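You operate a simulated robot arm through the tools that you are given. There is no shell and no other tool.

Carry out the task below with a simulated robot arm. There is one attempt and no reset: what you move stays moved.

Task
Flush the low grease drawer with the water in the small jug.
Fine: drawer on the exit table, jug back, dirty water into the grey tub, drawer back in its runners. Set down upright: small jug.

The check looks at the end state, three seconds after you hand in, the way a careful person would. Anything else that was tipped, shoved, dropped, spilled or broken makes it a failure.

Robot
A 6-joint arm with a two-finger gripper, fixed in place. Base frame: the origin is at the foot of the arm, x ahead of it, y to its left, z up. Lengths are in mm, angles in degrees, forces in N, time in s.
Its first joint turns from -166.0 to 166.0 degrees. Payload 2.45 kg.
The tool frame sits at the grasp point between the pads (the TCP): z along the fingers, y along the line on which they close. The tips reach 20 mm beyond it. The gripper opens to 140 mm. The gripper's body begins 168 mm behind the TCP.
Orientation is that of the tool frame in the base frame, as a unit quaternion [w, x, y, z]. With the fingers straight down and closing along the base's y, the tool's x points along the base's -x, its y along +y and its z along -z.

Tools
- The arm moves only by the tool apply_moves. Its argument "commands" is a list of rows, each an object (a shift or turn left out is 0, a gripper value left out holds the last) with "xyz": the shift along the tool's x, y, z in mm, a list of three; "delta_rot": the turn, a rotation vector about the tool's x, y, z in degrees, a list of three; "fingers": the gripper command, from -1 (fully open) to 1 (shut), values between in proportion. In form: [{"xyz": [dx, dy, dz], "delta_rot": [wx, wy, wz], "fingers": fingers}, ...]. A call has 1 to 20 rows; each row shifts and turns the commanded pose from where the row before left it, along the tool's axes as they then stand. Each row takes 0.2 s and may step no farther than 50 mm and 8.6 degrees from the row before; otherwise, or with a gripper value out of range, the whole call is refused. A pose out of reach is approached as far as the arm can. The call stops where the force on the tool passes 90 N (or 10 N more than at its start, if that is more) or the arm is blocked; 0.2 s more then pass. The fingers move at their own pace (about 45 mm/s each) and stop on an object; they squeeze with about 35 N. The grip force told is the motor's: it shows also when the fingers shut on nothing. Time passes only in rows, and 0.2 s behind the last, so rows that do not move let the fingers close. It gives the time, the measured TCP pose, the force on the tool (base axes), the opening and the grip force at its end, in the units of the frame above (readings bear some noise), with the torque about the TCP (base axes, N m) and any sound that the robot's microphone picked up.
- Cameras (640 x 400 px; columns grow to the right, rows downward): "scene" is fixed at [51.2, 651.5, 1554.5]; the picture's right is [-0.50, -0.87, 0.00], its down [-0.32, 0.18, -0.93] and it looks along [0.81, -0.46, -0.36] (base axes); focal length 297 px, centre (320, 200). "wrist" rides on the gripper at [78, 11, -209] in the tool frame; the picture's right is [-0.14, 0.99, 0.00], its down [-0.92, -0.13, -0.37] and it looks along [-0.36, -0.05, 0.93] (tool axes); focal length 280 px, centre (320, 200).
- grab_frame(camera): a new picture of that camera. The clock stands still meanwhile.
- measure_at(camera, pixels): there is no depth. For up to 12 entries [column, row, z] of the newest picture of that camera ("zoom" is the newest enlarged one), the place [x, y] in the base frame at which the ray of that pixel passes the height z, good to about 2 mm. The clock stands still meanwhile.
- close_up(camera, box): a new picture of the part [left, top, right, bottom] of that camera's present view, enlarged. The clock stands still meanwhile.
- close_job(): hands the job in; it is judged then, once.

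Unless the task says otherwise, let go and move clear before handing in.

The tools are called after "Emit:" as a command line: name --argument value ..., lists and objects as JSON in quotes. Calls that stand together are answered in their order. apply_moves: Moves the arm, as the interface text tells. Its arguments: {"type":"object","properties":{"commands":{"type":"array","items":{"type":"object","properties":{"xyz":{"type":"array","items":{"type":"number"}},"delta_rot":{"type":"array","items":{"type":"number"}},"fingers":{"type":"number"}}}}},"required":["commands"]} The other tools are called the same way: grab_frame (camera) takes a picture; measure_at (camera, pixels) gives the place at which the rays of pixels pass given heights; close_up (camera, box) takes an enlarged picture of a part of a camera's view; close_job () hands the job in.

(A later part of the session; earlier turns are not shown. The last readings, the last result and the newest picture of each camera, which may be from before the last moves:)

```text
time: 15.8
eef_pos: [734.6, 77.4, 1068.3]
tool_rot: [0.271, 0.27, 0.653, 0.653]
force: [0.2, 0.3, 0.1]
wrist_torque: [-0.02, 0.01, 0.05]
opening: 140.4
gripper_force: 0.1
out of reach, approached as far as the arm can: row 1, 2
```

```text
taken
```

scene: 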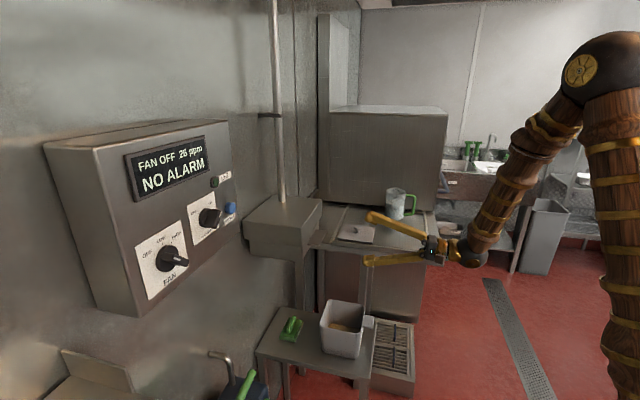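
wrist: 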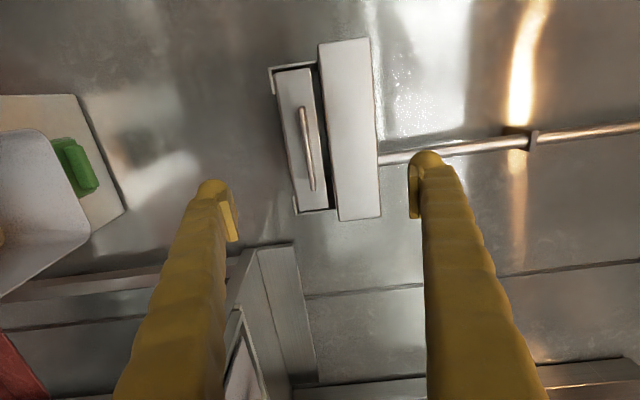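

The fingers are level and aligned, with the TCP at (735,77,1068), and the tab appears at (309,148) between the fingers. I'll take an accurate zoom to fix the tab ends.

Emit:
close_up --camera "wrist" --box '[260, 30, 400, 230]'

Emit:
measure_at --camera "wrist" --pixels '[[302, 107, 1055], [302, 107, 1050], [316, 190, 1055], [316, 190, 1050], [309, 148, 1055], [309, 148, 1050]]'

```text
2.00 times, centred on (330, 130) of wrist
```

zoom: 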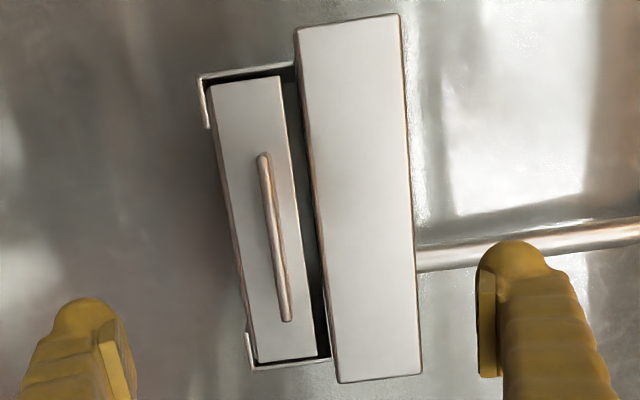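

```text
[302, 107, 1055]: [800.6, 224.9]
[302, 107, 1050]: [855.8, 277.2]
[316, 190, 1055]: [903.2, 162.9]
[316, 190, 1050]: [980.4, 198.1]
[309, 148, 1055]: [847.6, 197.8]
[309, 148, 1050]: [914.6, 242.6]
```

The tab centre lies about 8 mm to my left, 14 mm lower, and roughly 150 mm ahead. To find the exact yaw of the furniture I'll measure long straight edges: the floor drain and the counter front edge.

Emit:
close_up --camera "scene" --box '[460, 260, 620, 400]'

Emit:
close_up --camera "scene" --box '[300, 190, 460, 290]'

Emit:
close_up --camera "scene" --box '[250, 290, 420, 400]'

```text
2.86 times, centred on (540, 330) of scene
```

zoom: 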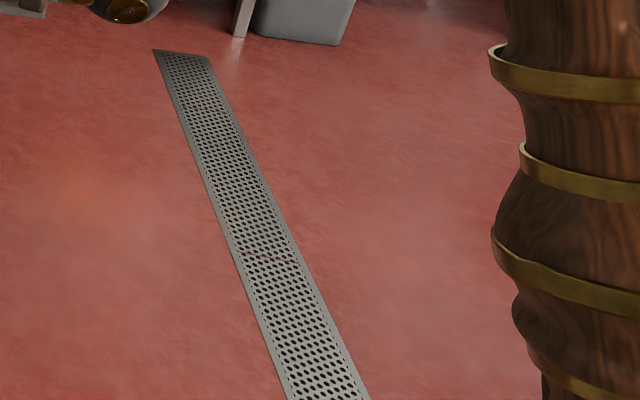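

```text
4.00 times, centred on (380, 240) of scene
```

zoom: 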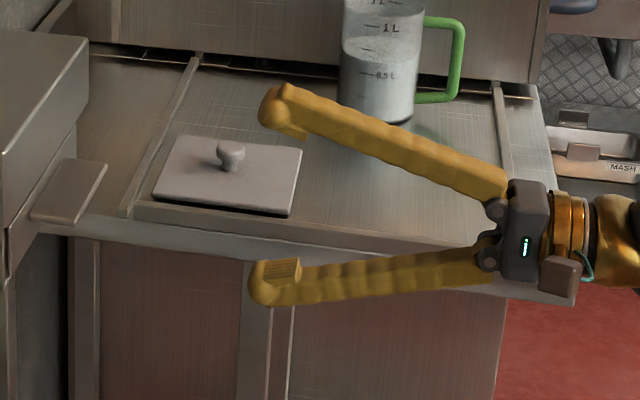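

```text
3.64 times, centred on (335, 345) of scene
```

zoom: 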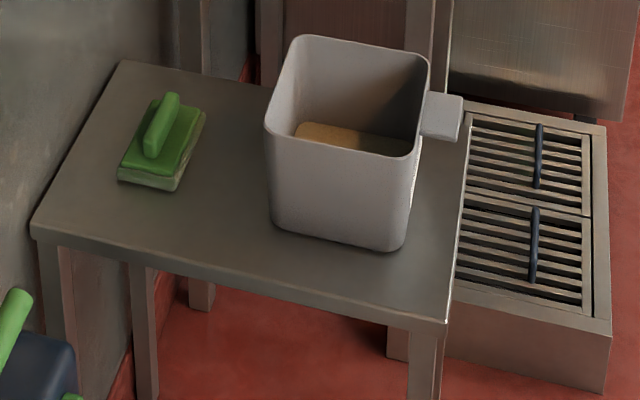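

The drain edges run from scene (481.5,277.5) to (528.8,400), and from (500.4,280) to (556.8,400). I'll measure those along with the small table and counter edges to get the common yaw.

Emit:
measure_at --camera "scene" --pixels '[[481.5, 277.5, 0], [528.8, 400, 0], [500.4, 280, 0], [556.8, 400, 0], [280.5, 306.5, 585], [255.8, 352.7, 585], [369.9, 379.4, 585], [444.25, 263.25, 870], [340, 241.5, 870], [280, 229, 870], [347, 205, 870], [428, 211, 870]]'

```text
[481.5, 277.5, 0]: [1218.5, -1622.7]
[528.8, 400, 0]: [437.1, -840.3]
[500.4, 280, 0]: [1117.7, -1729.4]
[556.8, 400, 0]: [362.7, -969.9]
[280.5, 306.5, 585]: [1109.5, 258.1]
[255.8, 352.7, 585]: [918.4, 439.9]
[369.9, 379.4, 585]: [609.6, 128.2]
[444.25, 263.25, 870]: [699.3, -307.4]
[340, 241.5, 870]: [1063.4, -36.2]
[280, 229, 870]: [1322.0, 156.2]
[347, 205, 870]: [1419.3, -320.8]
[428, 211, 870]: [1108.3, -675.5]
```

Both drain edges run at -45.0°, so the furniture is turned by exactly 45° and my tool yaw matches it. I'll work in u=(x+y)/√2 and v=(x−y)/√2: the tab centre is at v≈456, z≈1054, with its outer edge at u≈725. I'll move up to just short of the tab with the fingers partly closed.

Emit:
apply_moves --commands '[{"xyz": [4, -7, 30], "fingers": -0.4}, {"xyz": [4.5, -7, 30], "fingers": -0.4}, {"xyz": [0, 0, 30], "fingers": -0.4}, {"xyz": [0, 0, 16], "fingers": -0.4}, {"xyz": [0, 0, 0], "fingers": -0.4}]'

Emit:
grab_frame --camera "wrist"

Emit:
close_up --camera "scene" --box '[240, 180, 400, 280]'

```text
time: 17.0
eef_pos: [803.6, 156.5, 1054.3]
tool_rot: [0.272, 0.27, 0.652, 0.654]
force: [0.3, 0.3, -0.6]
wrist_torque: [-0.01, -0.01, 0.0]
opening: 98.1
gripper_force: 0.1
```

```text
taken
```

wrist: 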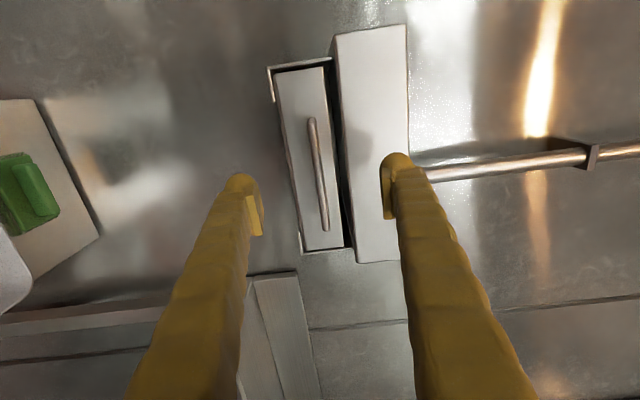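

```text
4.00 times, centred on (320, 230) of scene
```

zoom: 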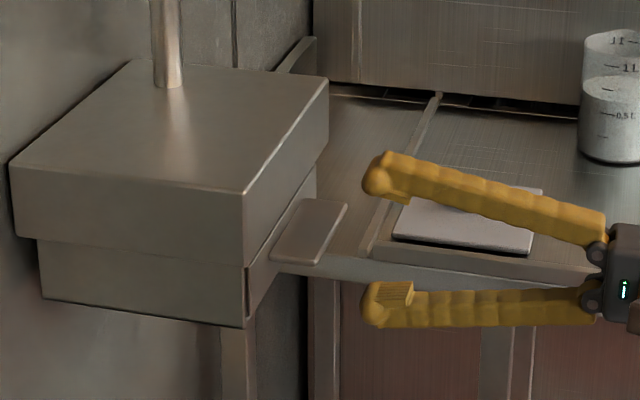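

The tab shows at (318,175), centred between the fingertips and about 50 mm ahead. I'll narrow the opening to about 30 mm so the upper finger stays under the cap, then creep forward.

Emit:
apply_moves --commands '[{"xyz": [0, -1, 0], "fingers": 0.57}, {"xyz": [0, 0, 0], "fingers": 0.57}, {"xyz": [0, 0, 0], "fingers": 0.57}, {"xyz": [0, 0, 0], "fingers": 0.57}, {"xyz": [0, 0, 0], "fingers": 0.57}]'

Emit:
grab_frame --camera "wrist"

```text
time: 18.2
eef_pos: [804.1, 156.5, 1053.1]
tool_rot: [0.272, 0.271, 0.653, 0.653]
force: [-0.2, -0.4, 0.1]
wrist_torque: [0.04, 0.02, 0.01]
opening: 30.1
gripper_force: 0.1
```

```text
taken
```

wrist: 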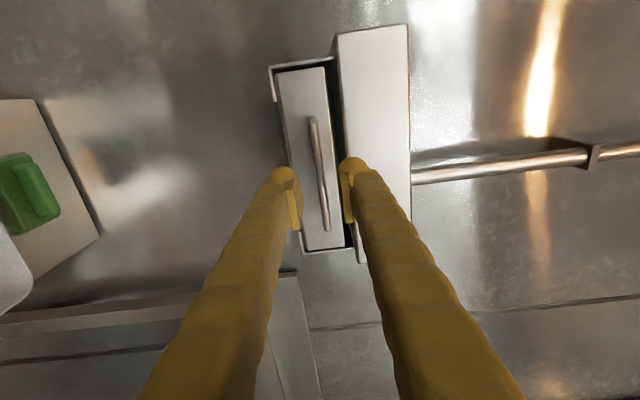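

The tab at (320,180) sits centred between the two pads. I'll advance 40 mm in small steps, watching the force.

Emit:
apply_moves --commands '[{"xyz": [0, 0, 15], "fingers": 0.57}, {"xyz": [0, 0, 15], "fingers": 0.57}, {"xyz": [0, 0, 10], "fingers": 0.57}, {"xyz": [0, 0, 0], "fingers": 0.57}]'

Emit:
close_up --camera "wrist" --box '[220, 80, 420, 240]'

Emit:
close_up --camera "scene" --box '[260, 200, 380, 280]'

```text
time: 19.2
eef_pos: [830.9, 185.0, 1054.8]
tool_rot: [0.271, 0.27, 0.653, 0.653]
force: [-0.9, 0.2, 0.0]
wrist_torque: [0.03, 0.01, -0.02]
opening: 29.8
gripper_force: 0.1
```

```text
2.50 times, centred on (320, 160) of wrist
```

zoom: 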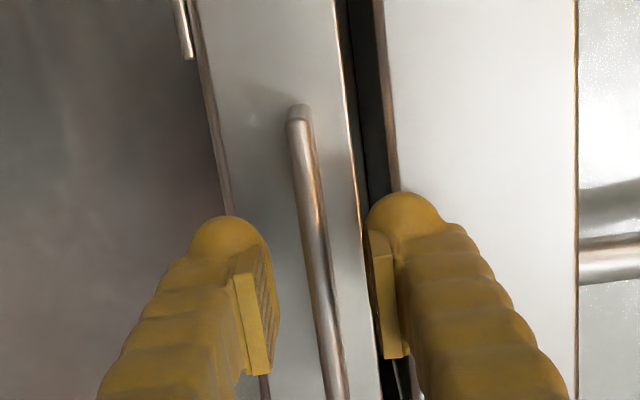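

```text
5.00 times, centred on (320, 240) of scene
```

zoom: 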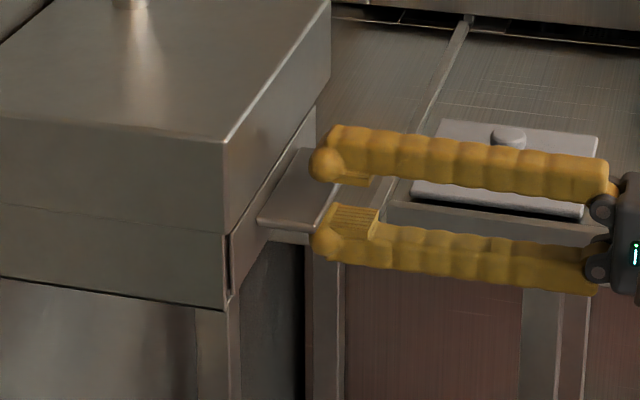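

The pads straddle the tab with the tips just over its outer edge. I'll advance 15 mm more and check the overlap.

Emit:
apply_moves --commands '[{"xyz": [0, 0, 8], "fingers": 0.57}, {"xyz": [0, 0, 7], "fingers": 0.57}, {"xyz": [0, 0, 0], "fingers": 0.57}]'

Emit:
close_up --camera "wrist" --box '[220, 80, 420, 240]'

Emit:
close_up --camera "scene" --box '[280, 205, 360, 265]'

```text
time: 20.0
eef_pos: [843.9, 196.1, 1053.5]
tool_rot: [0.273, 0.27, 0.653, 0.653]
force: [0.1, -0.1, 0.9]
wrist_torque: [0.04, 0.0, 0.03]
opening: 30.2
gripper_force: 0.0
```

```text
2.50 times, centred on (320, 160) of wrist
```

zoom: 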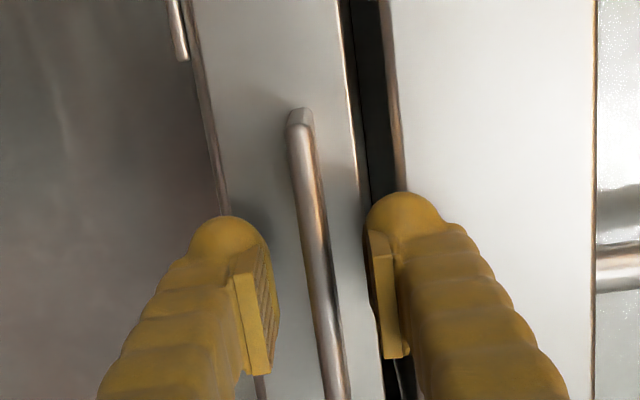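

```text
6.67 times, centred on (320, 235) of scene
```

zoom: 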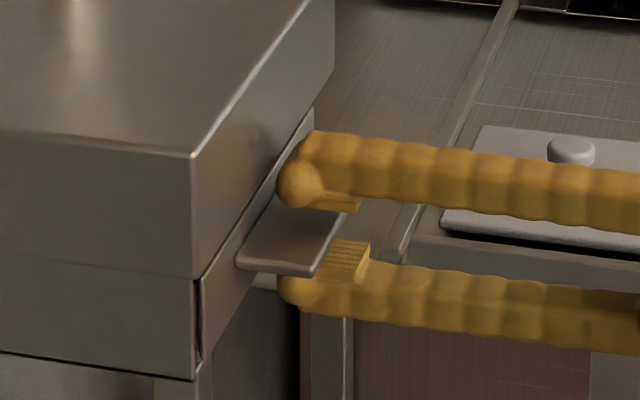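

The tips now reach well over the tab at z≈1053.5 without contact. I'll go 6 mm deeper in small steps for a fuller hold, then check the force.

Emit:
apply_moves --commands '[{"xyz": [0, 0, 3], "fingers": 0.57}, {"xyz": [0, 0, 3], "fingers": 0.57}, {"xyz": [0, 0, 0], "fingers": 0.57}]'

Emit:
close_up --camera "scene" --box '[280, 205, 360, 265]'

Emit:
close_up --camera "wrist" --box '[260, 120, 380, 240]'

```text
time: 20.8
eef_pos: [848.3, 199.4, 1053.2]
tool_rot: [0.272, 0.271, 0.652, 0.654]
force: [-28.8, -24.8, 0.3]
wrist_torque: [0.76, -0.82, 0.06]
opening: 30.8
gripper_force: 0.2
```

```text
6.67 times, centred on (320, 235) of scene
```

zoom: 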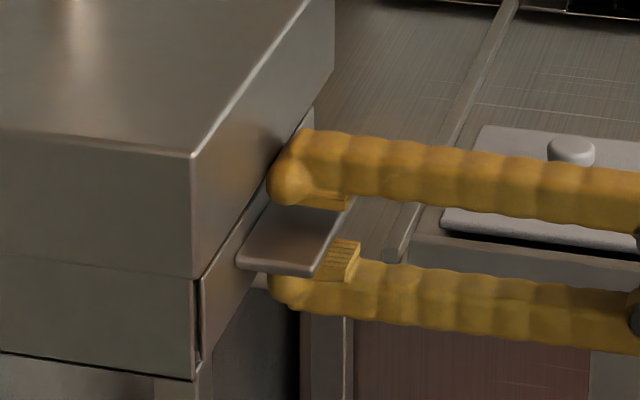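

```text
3.33 times, centred on (320, 180) of wrist
```

zoom: 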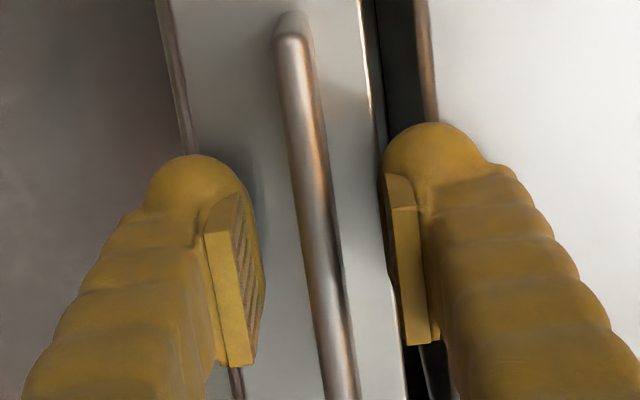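

A 38 N push appeared with torque that places the contact about 29 mm above the TCP, so the upper fingertip is touching the cap front, not the drawer. I'll back off 4 mm and narrow the opening to about 16 mm before going deeper.

Emit:
apply_moves --commands '[{"xyz": [0, 0, -4], "fingers": 0.57}, {"xyz": [0, 0, 0], "fingers": 0.77}, {"xyz": [0, 0, 0], "fingers": 0.77}, {"xyz": [0, 0, 0], "fingers": 0.77}]'

Emit:
close_up --camera "wrist" --box '[260, 120, 380, 240]'

Emit:
close_up --camera "scene" --box '[280, 205, 360, 265]'

```text
time: 21.8
eef_pos: [845.3, 196.8, 1054.0]
tool_rot: [0.272, 0.271, 0.653, 0.653]
force: [0.2, 0.5, -0.7]
wrist_torque: [0.0, 0.01, 0.0]
opening: 16.2
gripper_force: 0.1
```

```text
3.33 times, centred on (320, 180) of wrist
```

zoom: 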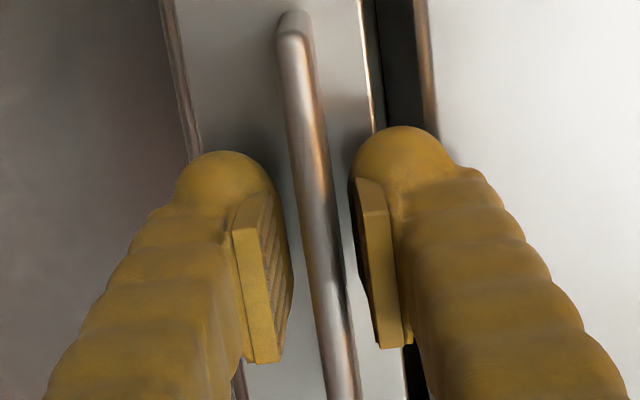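

```text
6.67 times, centred on (320, 235) of scene
```

zoom: 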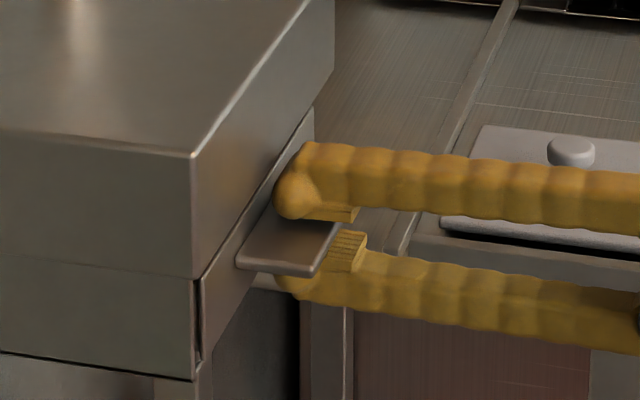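

The opening is 16 mm with the tab centred and no contact. I'll advance again in 3 mm steps.

Emit:
apply_moves --commands '[{"xyz": [0, 0, 3], "fingers": 0.77}, {"xyz": [0, 0, 3], "fingers": 0.77}, {"xyz": [0, 0, 0], "fingers": 0.77}]'

```text
time: 22.6
eef_pos: [849.2, 200.8, 1052.0]
tool_rot: [0.272, 0.27, 0.653, 0.654]
force: [0.1, 0.1, -0.2]
wrist_torque: [-0.03, 0.0, -0.06]
opening: 16.2
gripper_force: 0.1
```

Emit:
apply_moves --commands '[{"xyz": [0, 0, 3], "fingers": 0.77}, {"xyz": [0, 0, 2], "fingers": 0.77}, {"xyz": [0, 0, 0], "fingers": 0.77}]'

Emit:
close_up --camera "scene" --box '[280, 205, 360, 265]'

Emit:
close_up --camera "wrist" --box '[260, 120, 380, 240]'

```text
time: 23.4
eef_pos: [854.2, 204.7, 1053.8]
tool_rot: [0.272, 0.271, 0.653, 0.654]
force: [-1.3, -1.8, 0.7]
wrist_torque: [-0.05, 0.03, -0.01]
opening: 15.7
gripper_force: 0.1
```

```text
6.67 times, centred on (320, 235) of scene
```

zoom: 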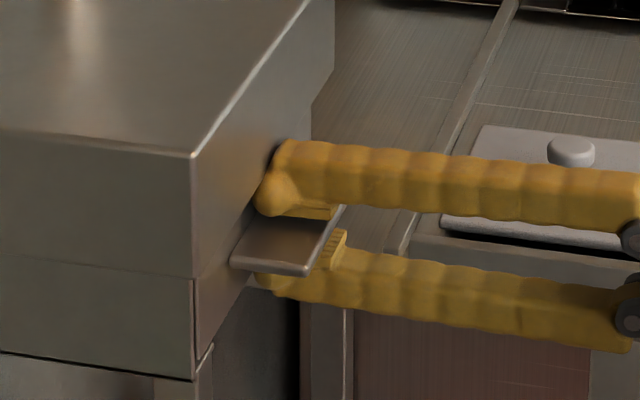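

```text
3.33 times, centred on (320, 180) of wrist
```

zoom: 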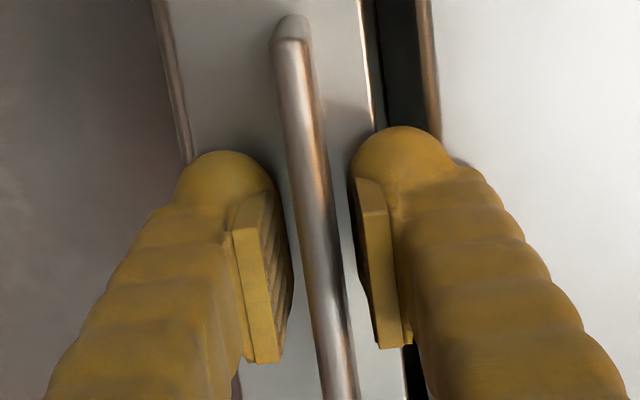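

The tips met the drawer face lightly and nudged it in by about 4 mm, so the grip is as deep as it can get. I'll close on the tab now.

Emit:
apply_moves --commands '[{"xyz": [0, 0, 0], "fingers": 1}, {"xyz": [0, 0, 0], "fingers": 1}, {"xyz": [0, 0, 0], "fingers": 1}, {"xyz": [0, 0, 0], "fingers": 1}]'

```text
time: 24.4
eef_pos: [852.7, 205.6, 1053.9]
tool_rot: [0.271, 0.269, 0.653, 0.654]
force: [2.5, 3.7, 11.5]
wrist_torque: [0.1, -0.05, 0.05]
opening: 7.0
gripper_force: 34.4
```

The fingers hold the 7 mm tab with 34 N. The tool feels +11.5 N upward, so I'm slightly low. I'll raise by 1 mm steps to relieve it.

Emit:
apply_moves --commands '[{"xyz": [0, 1, 0], "fingers": 1}, {"xyz": [0, 0, 0], "fingers": 1}]'

```text
time: 25.0
eef_pos: [853.3, 204.4, 1053.6]
tool_rot: [0.271, 0.271, 0.653, 0.653]
force: [-0.6, 1.1, -0.5]
wrist_torque: [0.02, 0.06, 0.17]
opening: 6.8
gripper_force: 34.8
```

The forces are now near zero. I'll pull straight out 20 mm and watch the forces.

Emit:
apply_moves --commands '[{"xyz": [0, 0, -5], "fingers": 1}, {"xyz": [0, 0, -5], "fingers": 1}, {"xyz": [0, 0, -5], "fingers": 1}, {"xyz": [0, 0, -5], "fingers": 1}, {"xyz": [0, 0, 0], "fingers": 1}]'

Emit:
close_up --camera "scene" --box '[260, 195, 380, 275]'

```text
time: 26.2
eef_pos: [838.8, 191.1, 1053.2]
tool_rot: [0.271, 0.27, 0.653, 0.654]
force: [0.2, 0.4, 0.6]
wrist_torque: [0.01, 0.03, 0.12]
opening: 6.8
gripper_force: 34.8
```

```text
5.00 times, centred on (320, 235) of scene
```

zoom: 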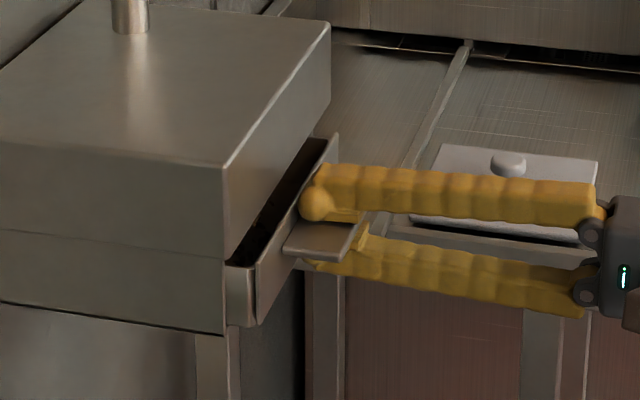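

The drawer slides freely and I can see inside it beginning to show. I'll continue pulling level by another 100 mm.

Emit:
apply_moves --commands '[{"xyz": [0, 0, -10], "fingers": 1}, {"xyz": [0, 0, -10], "fingers": 1}, {"xyz": [0, 0, -10], "fingers": 1}, {"xyz": [0, 0, -10], "fingers": 1}, {"xyz": [0, 0, -10], "fingers": 1}, {"xyz": [0, 0, -10], "fingers": 1}, {"xyz": [0, 0, -10], "fingers": 1}, {"xyz": [0, 0, -10], "fingers": 1}, {"xyz": [0, 0, 0], "fingers": 1}]'

Emit:
close_up --camera "scene" --box '[260, 195, 420, 295]'

Emit:
grab_frame --camera "wrist"

```text
time: 28.2
eef_pos: [781.6, 134.7, 1052.8]
tool_rot: [0.271, 0.27, 0.653, 0.654]
force: [-1.2, 0.8, 0.4]
wrist_torque: [-0.02, 0.03, 0.02]
opening: 7.0
gripper_force: 35.8
```

```text
4.00 times, centred on (340, 245) of scene
```

zoom: 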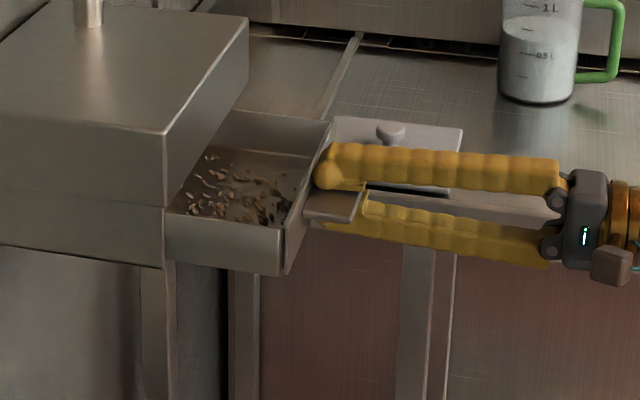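

```text
taken
```

wrist: 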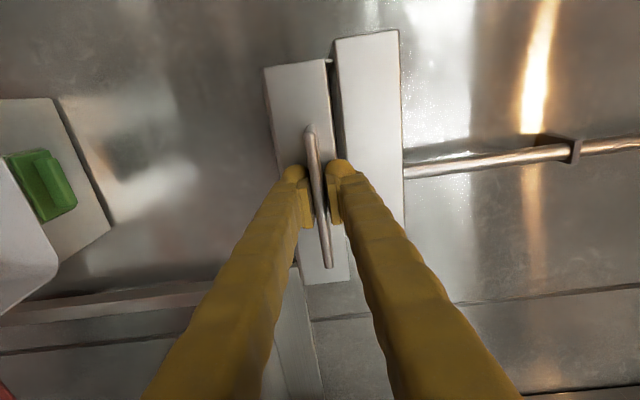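

The drawer is 100 mm out, with dark debris in its bottom and no load on the gripper yet. I'll keep pulling in smaller batches.

Emit:
apply_moves --commands '[{"xyz": [0, 0, -8], "fingers": 1}, {"xyz": [0, 0, -8], "fingers": 1}, {"xyz": [0, 0, -8], "fingers": 1}, {"xyz": [0, 0, -8], "fingers": 1}, {"xyz": [0, 0, -8], "fingers": 1}, {"xyz": [0, 0, 0], "fingers": 1}]'

Emit:
close_up --camera "scene" --box '[260, 195, 420, 295]'

```text
time: 29.6
eef_pos: [754.6, 104.6, 1054.0]
tool_rot: [0.27, 0.271, 0.653, 0.654]
force: [-0.2, -0.2, 0.4]
wrist_torque: [0.03, 0.03, 0.07]
opening: 7.0
gripper_force: 34.8
```

```text
4.00 times, centred on (340, 245) of scene
```

zoom: 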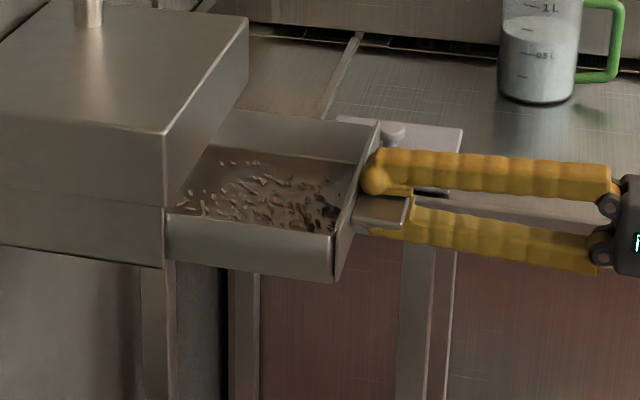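

The drawer is now 140 mm out and still carried by the runners. I'll go on in 20 mm batches to catch the point where the weight transfers.

Emit:
apply_moves --commands '[{"xyz": [0, 0, -5], "fingers": 1}, {"xyz": [0, 0, -5], "fingers": 1}, {"xyz": [0, 0, -5], "fingers": 1}, {"xyz": [0, 0, -5], "fingers": 1}, {"xyz": [0, 0, 0], "fingers": 1}]'

Emit:
close_up --camera "scene" --box '[260, 195, 420, 295]'

```text
time: 30.8
eef_pos: [740.4, 91.1, 1051.8]
tool_rot: [0.272, 0.27, 0.653, 0.654]
force: [-0.5, 1.1, 0.6]
wrist_torque: [0.02, 0.02, 0.17]
opening: 7.0
gripper_force: 35.0
```

```text
4.00 times, centred on (340, 245) of scene
```

zoom: 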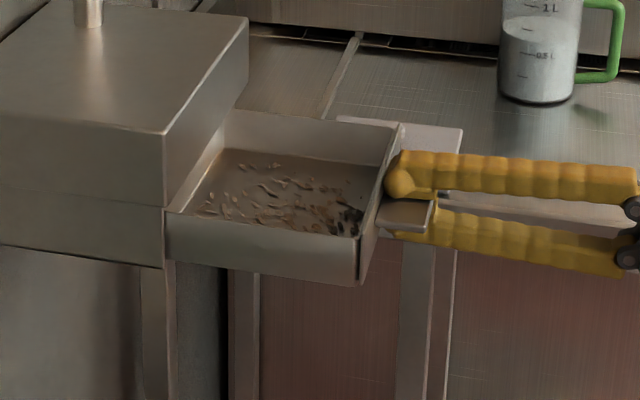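

The drawer is 160 mm out (u≈588), with its rear part still inside and no torque yet. I'll pull another 15 mm.

Emit:
apply_moves --commands '[{"xyz": [0, 0, -5], "fingers": 1}, {"xyz": [0, 0, -5], "fingers": 1}, {"xyz": [0, 0, -5], "fingers": 1}, {"xyz": [0, 0, 0], "fingers": 1}]'

Emit:
close_up --camera "scene" --box '[260, 195, 420, 295]'

```text
time: 31.8
eef_pos: [730.2, 80.8, 1053.1]
tool_rot: [0.272, 0.271, 0.653, 0.653]
force: [0.3, -0.1, -0.3]
wrist_torque: [-0.24, 0.26, 0.04]
opening: 7.1
gripper_force: 34.8
```

```text
4.00 times, centred on (340, 245) of scene
```

zoom: 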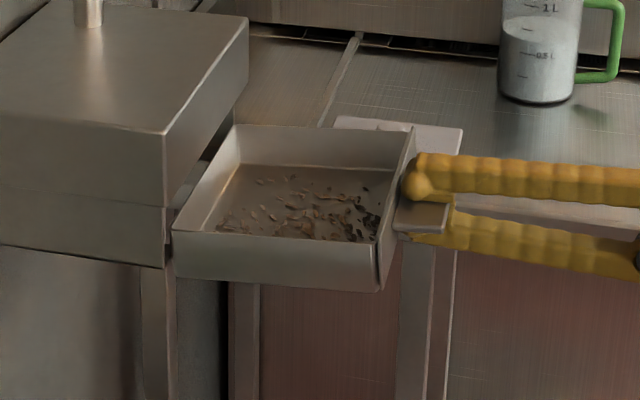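

A torque of 0.35 Nm is now showing, so the rear is leaving the runners. I'll pull 10 mm more to get fully clear.

Emit:
apply_moves --commands '[{"xyz": [0, 0, -5], "fingers": 1}, {"xyz": [0, 0, -5], "fingers": 1}, {"xyz": [0, 0, 0], "fingers": 1}]'

Emit:
close_up --camera "scene" --box '[260, 195, 420, 295]'

Emit:
grab_frame --camera "wrist"

```text
time: 32.6
eef_pos: [721.8, 75.4, 1052.2]
tool_rot: [0.272, 0.27, 0.653, 0.654]
force: [-0.2, -0.4, 0.1]
wrist_torque: [-0.23, 0.26, 0.02]
opening: 6.8
gripper_force: 35.5
```

```text
4.00 times, centred on (340, 245) of scene
```

zoom: 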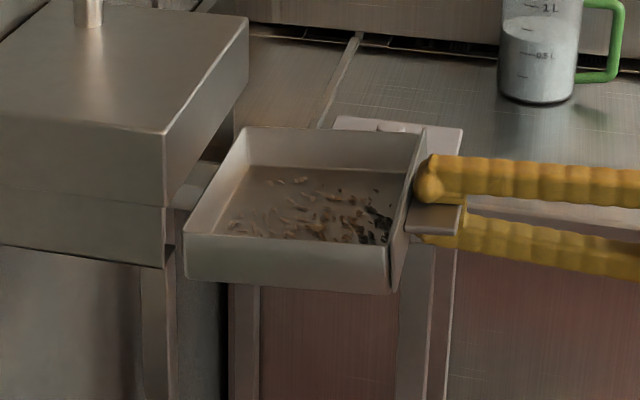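

```text
taken
```

wrist: 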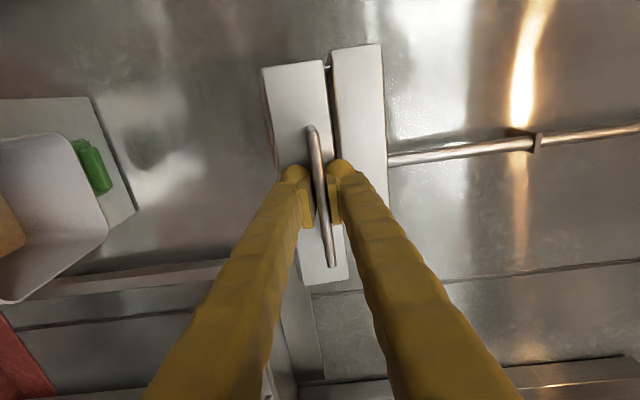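

The drawer hangs level in the gripper, clear of the box, with about 0.35 Nm of torque, so it is light. I'll carry it level toward the exit table: v from 457 to about 845 and u from 564 to about 332, staying at z≈1052.

Emit:
apply_moves --commands '[{"xyz": [-19.4, 0, -11.5], "fingers": 1}, {"xyz": [-19.4, 0, -11.5]}, {"xyz": [-19.4, 0, -11.5]}, {"xyz": [-19.4, 0, -11.5]}, {"xyz": [-19.4, 0, -11.5]}, {"xyz": [-19.4, 0, -11.5]}, {"xyz": [-19.4, 0, -11.5]}, {"xyz": [-19.4, 0, -11.5]}, {"xyz": [-19.4, 0, -11.5]}, {"xyz": [-19.4, 0, -11.5]}, {"xyz": [0, 0, 0]}]'

Emit:
grab_frame --camera "scene"

Emit:
grab_frame --camera "wrist"

```text
time: 35.0
eef_pos: [776.8, -143.9, 1052.2]
tool_rot: [0.271, 0.269, 0.653, 0.654]
force: [0.4, -0.1, 0.5]
wrist_torque: [-0.28, 0.24, -0.02]
opening: 7.4
gripper_force: 35.0
```

```text
taken
```

scene: 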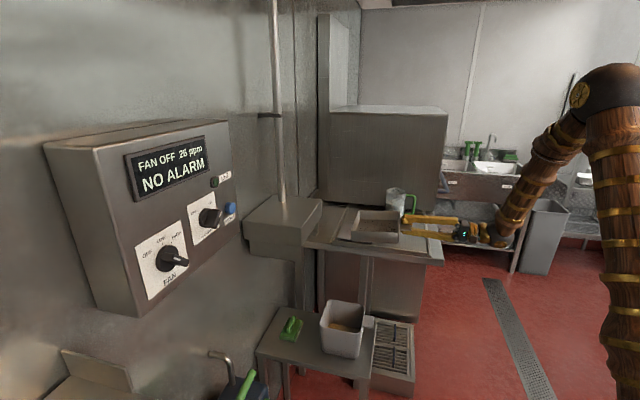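

```text
taken
```

wrist: 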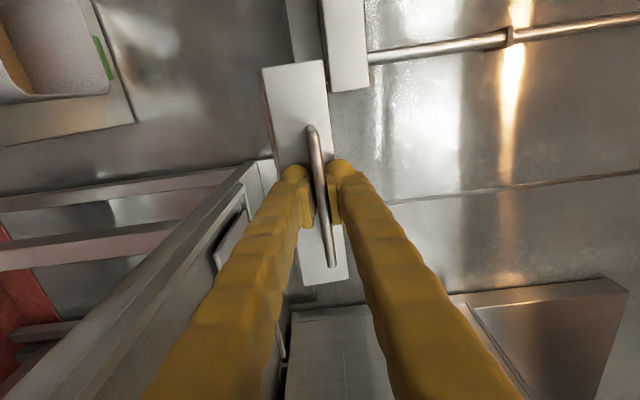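

The drawer is level and halfway there. Before going over the counter I'll measure its right rail and front lip while they are visible.

Emit:
close_up --camera "scene" --box '[380, 200, 460, 270]'

Emit:
close_up --camera "wrist" --box '[0, 150, 320, 400]'

```text
5.71 times, centred on (420, 235) of scene
```

zoom: 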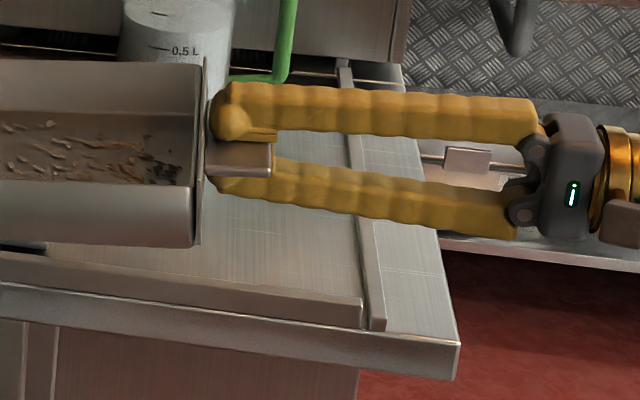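

```text
1.60 times, centred on (160, 275) of wrist
```

zoom: 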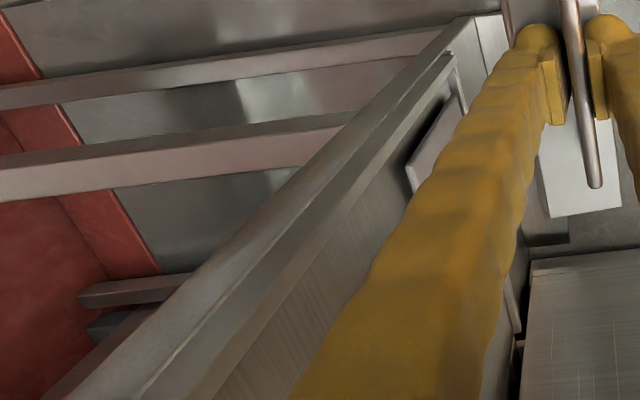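

The zoom shows a front lip ending at zoom (365,325) and a thin right rail from (345,60) to (378,330). I'll measure their positions at the table height.

Emit:
measure_at --camera "zoom" --pixels '[[320, 200, 870]]'

Emit:
measure_at --camera "scene" --pixels '[[427.9, 256.9, 870], [427.9, 256.9, 885], [431.4, 257.75, 870], [444.5, 260.4, 870], [364, 244.6, 870], [364, 249.9, 870], [424, 210.5, 870], [426.5, 222.5, 870], [430, 240, 870], [444.5, 266, 870]]'

```text
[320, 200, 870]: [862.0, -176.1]
```

```text
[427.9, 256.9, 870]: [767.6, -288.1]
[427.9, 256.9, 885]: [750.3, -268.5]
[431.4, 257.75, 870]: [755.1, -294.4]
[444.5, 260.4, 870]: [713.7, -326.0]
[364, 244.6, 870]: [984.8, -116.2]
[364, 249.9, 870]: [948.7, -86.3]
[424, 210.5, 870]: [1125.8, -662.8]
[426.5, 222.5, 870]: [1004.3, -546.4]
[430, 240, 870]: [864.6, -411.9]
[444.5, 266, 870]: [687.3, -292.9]
```

The rail lies at u≈322–338 all along the table and the lip at v≈732–755, so the drawer body can go at u 352–535, v 765–965. The lower finger must clear the rail, so I'll zoom hard on the rail and lip ends to judge their height.

Emit:
close_up --camera "scene" --box '[418, 242, 448, 268]'

Emit:
close_up --camera "scene" --box '[330, 225, 370, 255]'

```text
15.38 times, centred on (433, 255) of scene
```

zoom: 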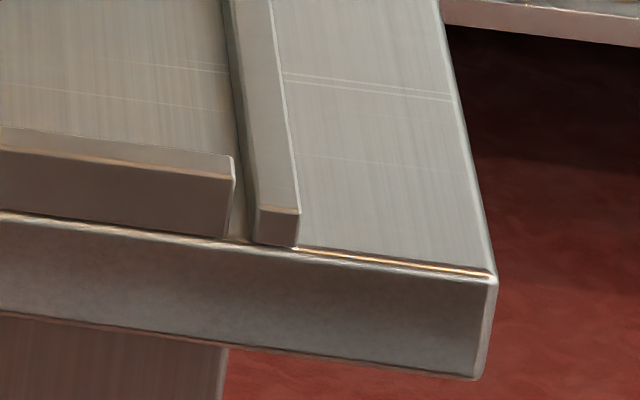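

```text
13.33 times, centred on (350, 240) of scene
```

zoom: 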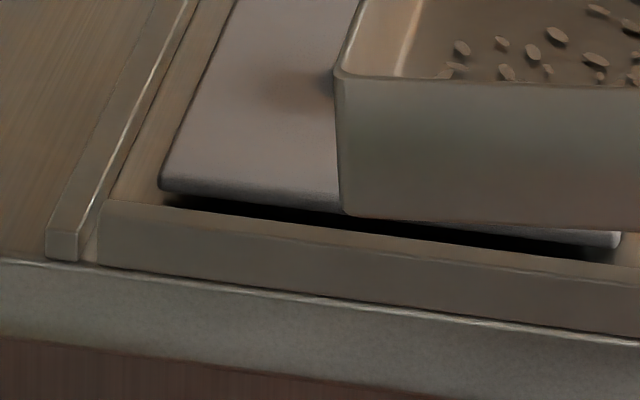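

The rail is only about 10 mm high and the front lip about 17 mm. I'll zoom on the drawer's face and tab in the hand to see how high the tab sits above the drawer bottom.

Emit:
close_up --camera "scene" --box '[382, 205, 422, 250]'

Emit:
close_up --camera "scene" --box '[340, 200, 410, 255]'

```text
8.89 times, centred on (402, 228) of scene
```

zoom: 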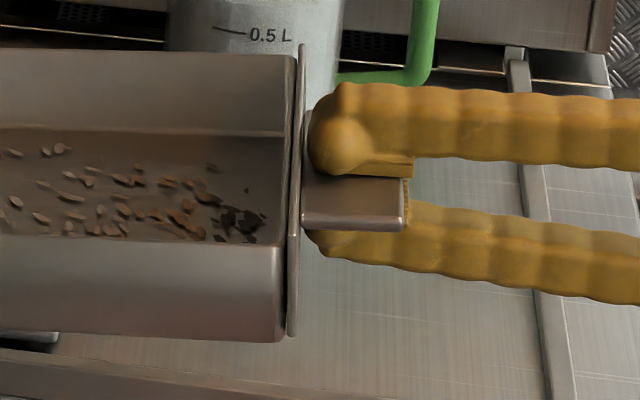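

```text
7.27 times, centred on (375, 228) of scene
```

zoom: 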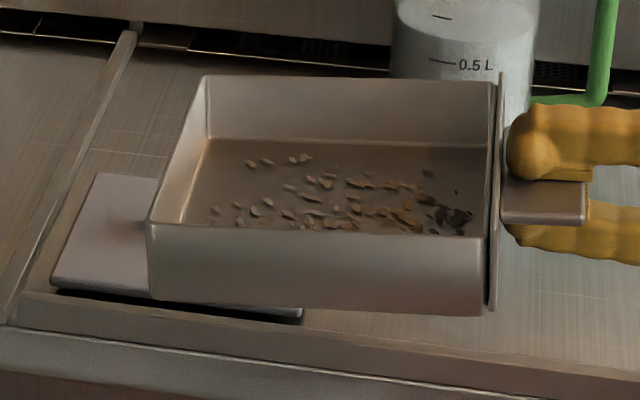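

The tab centre sits about 31 mm above the drawer bottom, which leaves the lower finger roughly 4 mm over the rail. I'll measure the lip's inner edge, the rail edge and the plate's near corner before setting down.

Emit:
grab_frame --camera "scene"

Emit:
measure_at --camera "scene" --pixels '[[412.2, 250.3, 887], [427.3, 252.2, 887], [427.3, 248.5, 880], [372.2, 244.2, 882], [374, 243, 882], [444.5, 260.4, 870], [395.3, 219, 870], [388, 217, 870], [403, 216, 870], [396, 190.6, 1035]]'

Emit:
close_up --camera "scene" --box '[375, 180, 435, 225]'

```text
taken
```

scene: 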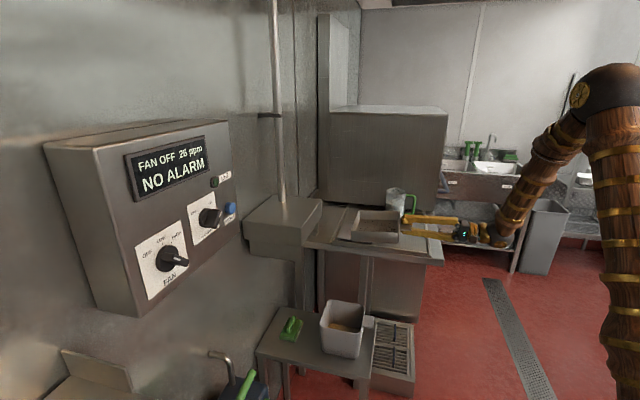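

```text
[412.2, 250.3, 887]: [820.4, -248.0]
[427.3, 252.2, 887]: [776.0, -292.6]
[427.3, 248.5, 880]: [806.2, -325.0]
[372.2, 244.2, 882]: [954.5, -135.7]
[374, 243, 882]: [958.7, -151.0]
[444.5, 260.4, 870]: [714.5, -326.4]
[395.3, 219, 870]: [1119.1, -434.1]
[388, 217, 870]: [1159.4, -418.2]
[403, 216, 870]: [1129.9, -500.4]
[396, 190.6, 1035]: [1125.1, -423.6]
```

```text
8.89 times, centred on (405, 202) of scene
```

zoom: 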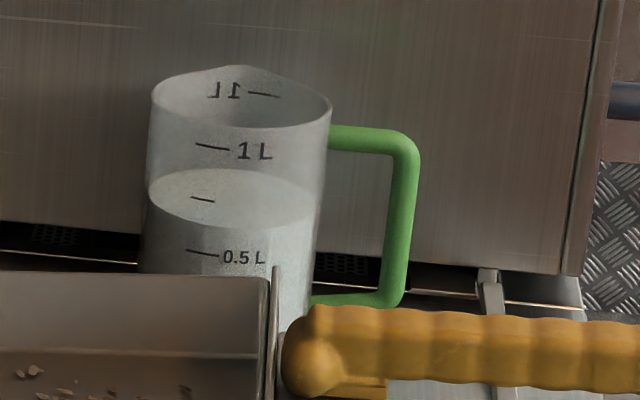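

The lip's inner edge is at v≈756, the plate's near corner at u≈579 and the jug's near side at v≈1040. I'll carry the drawer to u=334, v=872 so its body covers u 354–532, v 772–972, still at z≈1052.

Emit:
apply_moves --commands '[{"xyz": [-18.4, 0, -9.46]}, {"xyz": [-18.4, 0, -9.46]}, {"xyz": [-18.4, 0, -9.46]}, {"xyz": [-18.4, 0, -9.46]}, {"xyz": [-18.4, 0, -9.46]}, {"xyz": [-18.4, 0, -9.46]}, {"xyz": [-18.4, 0, -9.46]}, {"xyz": [-18.4, 0, -9.46]}, {"xyz": [-18.4, 0, -9.46]}, {"xyz": [-18.4, 0, -9.46]}, {"xyz": [-18.4, 0, -9.46]}, {"xyz": [-18.4, 0, -9.46]}, {"xyz": [0, 0, 0]}]'

Emit:
grab_frame --camera "scene"

Emit:
grab_frame --camera "wrist"

```text
time: 37.8
eef_pos: [853.7, -382.6, 1053.0]
tool_rot: [0.271, 0.27, 0.653, 0.653]
force: [-0.1, 0.5, -0.1]
wrist_torque: [-0.26, 0.31, 0.01]
opening: 6.9
gripper_force: 34.9
```

```text
taken
```

scene: 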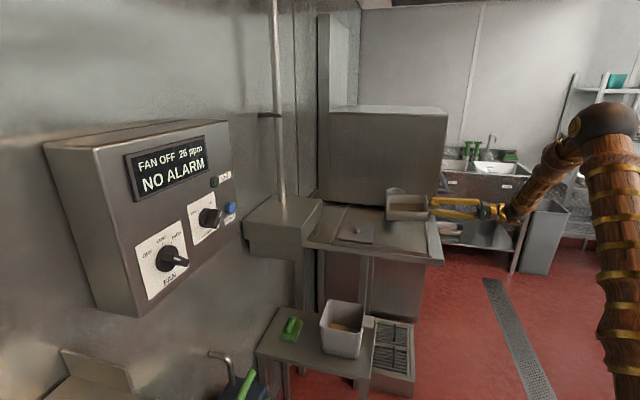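

```text
taken
```

wrist: 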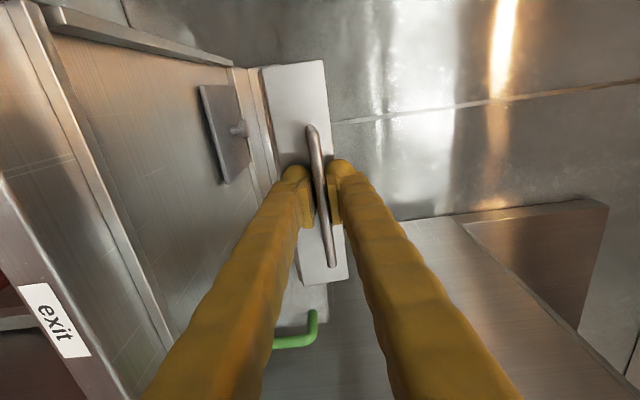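

The label "exit" at wrist (55,318) confirms this is the exit table. I'll lower the drawer 125 mm toward it in steps.

Emit:
apply_moves --commands '[{"xyz": [0, -18, 0]}, {"xyz": [0, -18, 0]}, {"xyz": [0, -18, 0]}, {"xyz": [0, -18, 0]}, {"xyz": [0, -18, 0]}, {"xyz": [0, -18, 0]}, {"xyz": [0, -17, 0]}, {"xyz": [0, 0, 0]}]'

Emit:
close_up --camera "scene" --box '[370, 195, 460, 265]'

Emit:
grab_frame --camera "wrist"

```text
time: 39.6
eef_pos: [852.0, -381.0, 929.5]
tool_rot: [0.272, 0.271, 0.653, 0.653]
force: [0.8, -0.2, -0.6]
wrist_torque: [-0.18, 0.24, -0.03]
opening: 7.2
gripper_force: 35.2
```

```text
5.71 times, centred on (415, 230) of scene
```

zoom: 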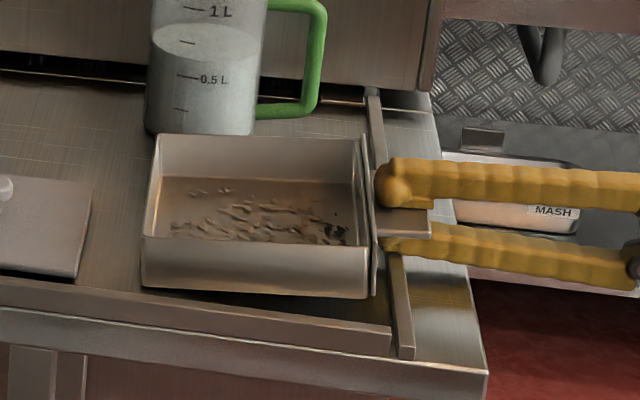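

```text
taken
```

wrist: 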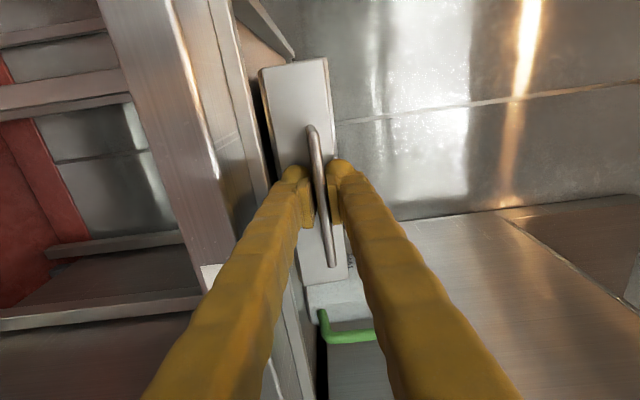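

The drawer hovers clear of the lip, rail, plate and jug at z≈929. I'll lower 20 mm in 5 mm steps and watch the force.

Emit:
apply_moves --commands '[{"xyz": [0, -5, 0]}, {"xyz": [0, -5, 0]}, {"xyz": [0, -5, 0]}, {"xyz": [0, -5, 0]}, {"xyz": [0, 0, 0]}]'

```text
time: 40.5
eef_pos: [852.1, -380.7, 922.5]
tool_rot: [0.275, 0.265, 0.651, 0.656]
force: [-9.9, 4.7, 17.9]
wrist_torque: [0.26, 0.74, 0.12]
opening: 6.8
gripper_force: 35.0
stopped in row 4: the force on the tool passed its limit at 102 N (the readings are from after the stop); the commanded pose is now the measured one
```

Contact came earlier than expected, at z≈922 with a brief 102 N. I'll look before doing anything else.

Emit:
close_up --camera "scene" --box '[370, 195, 460, 265]'

Emit:
grab_frame --camera "wrist"

Emit:
close_up --camera "scene" --box '[415, 215, 455, 250]'

```text
5.71 times, centred on (415, 230) of scene
```

zoom: 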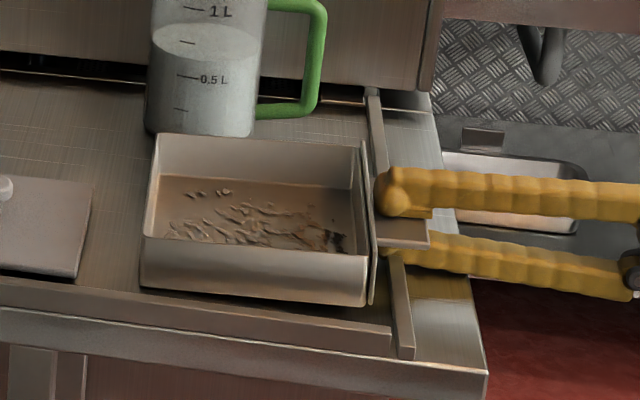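

```text
taken
```

wrist: 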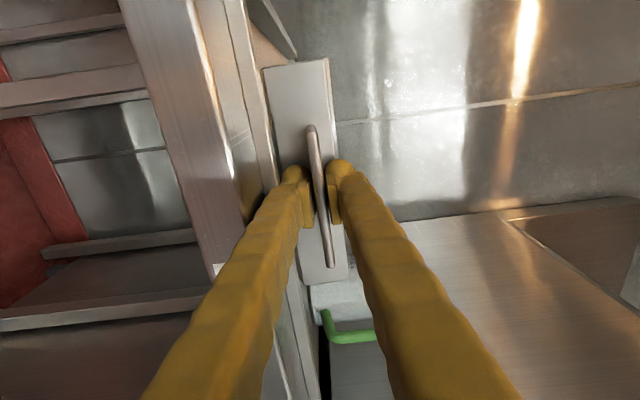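

```text
11.43 times, centred on (435, 232) of scene
```

zoom: 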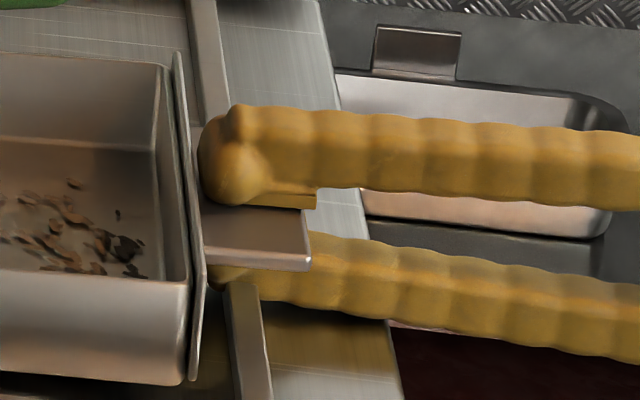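

The lower finger and drawer are near the rail, and re-triangulating the rail's far end gives z≈898, so the table top is really at about 888. That means the drawer bottom has just reached it. I'll rise 1 mm to relieve the load and re-level.

Emit:
apply_moves --commands '[{"xyz": [0, 1, 0]}, {"xyz": [0, 0, 0]}]'

Emit:
close_up --camera "scene" --box '[385, 210, 445, 255]'

```text
time: 41.1
eef_pos: [853.2, -381.6, 921.6]
tool_rot: [0.275, 0.265, 0.651, 0.656]
force: [-10.6, 5.8, 20.0]
wrist_torque: [0.32, 0.85, 0.08]
opening: 6.9
gripper_force: 34.7
```

```text
8.89 times, centred on (415, 232) of scene
```

zoom: 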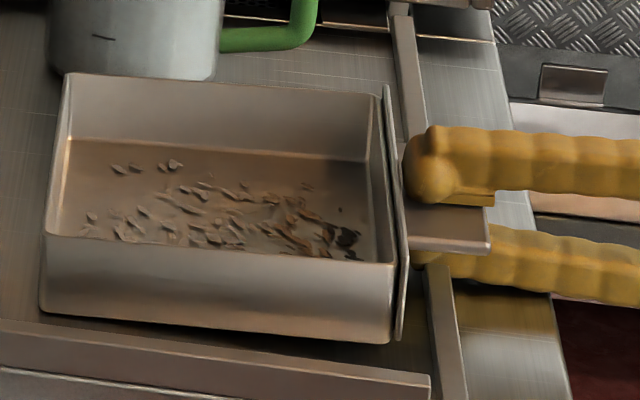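

The load is still about 20 N up with 10 N sideways. I'll raise 2 mm more and re-read.

Emit:
apply_moves --commands '[{"xyz": [0, 2, 0]}, {"xyz": [0, 0, 0]}]'

```text
time: 41.7
eef_pos: [854.8, -381.2, 921.5]
tool_rot: [0.275, 0.267, 0.651, 0.655]
force: [-4.7, 0.5, 5.2]
wrist_torque: [0.08, 0.43, 0.13]
opening: 6.9
gripper_force: 34.8
```

The force has dropped to 5 N, so the arm had been pressing against a stiff contact. I'll rise 1.5 mm more.

Emit:
apply_moves --commands '[{"xyz": [0, 1.5, 0]}, {"xyz": [0, 0, 0]}]'

Emit:
close_up --camera "scene" --box '[385, 210, 445, 255]'

```text
time: 42.3
eef_pos: [853.4, -380.9, 923.7]
tool_rot: [0.274, 0.267, 0.65, 0.656]
force: [0.0, 0.7, -0.9]
wrist_torque: [0.01, 0.12, -0.1]
opening: 6.9
gripper_force: 35.1
```

```text
8.89 times, centred on (415, 232) of scene
```

zoom: 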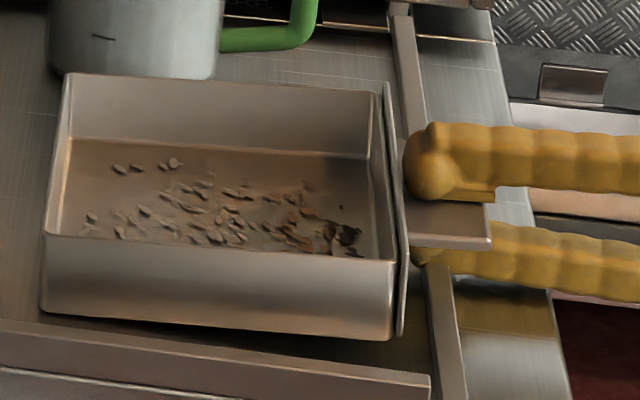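

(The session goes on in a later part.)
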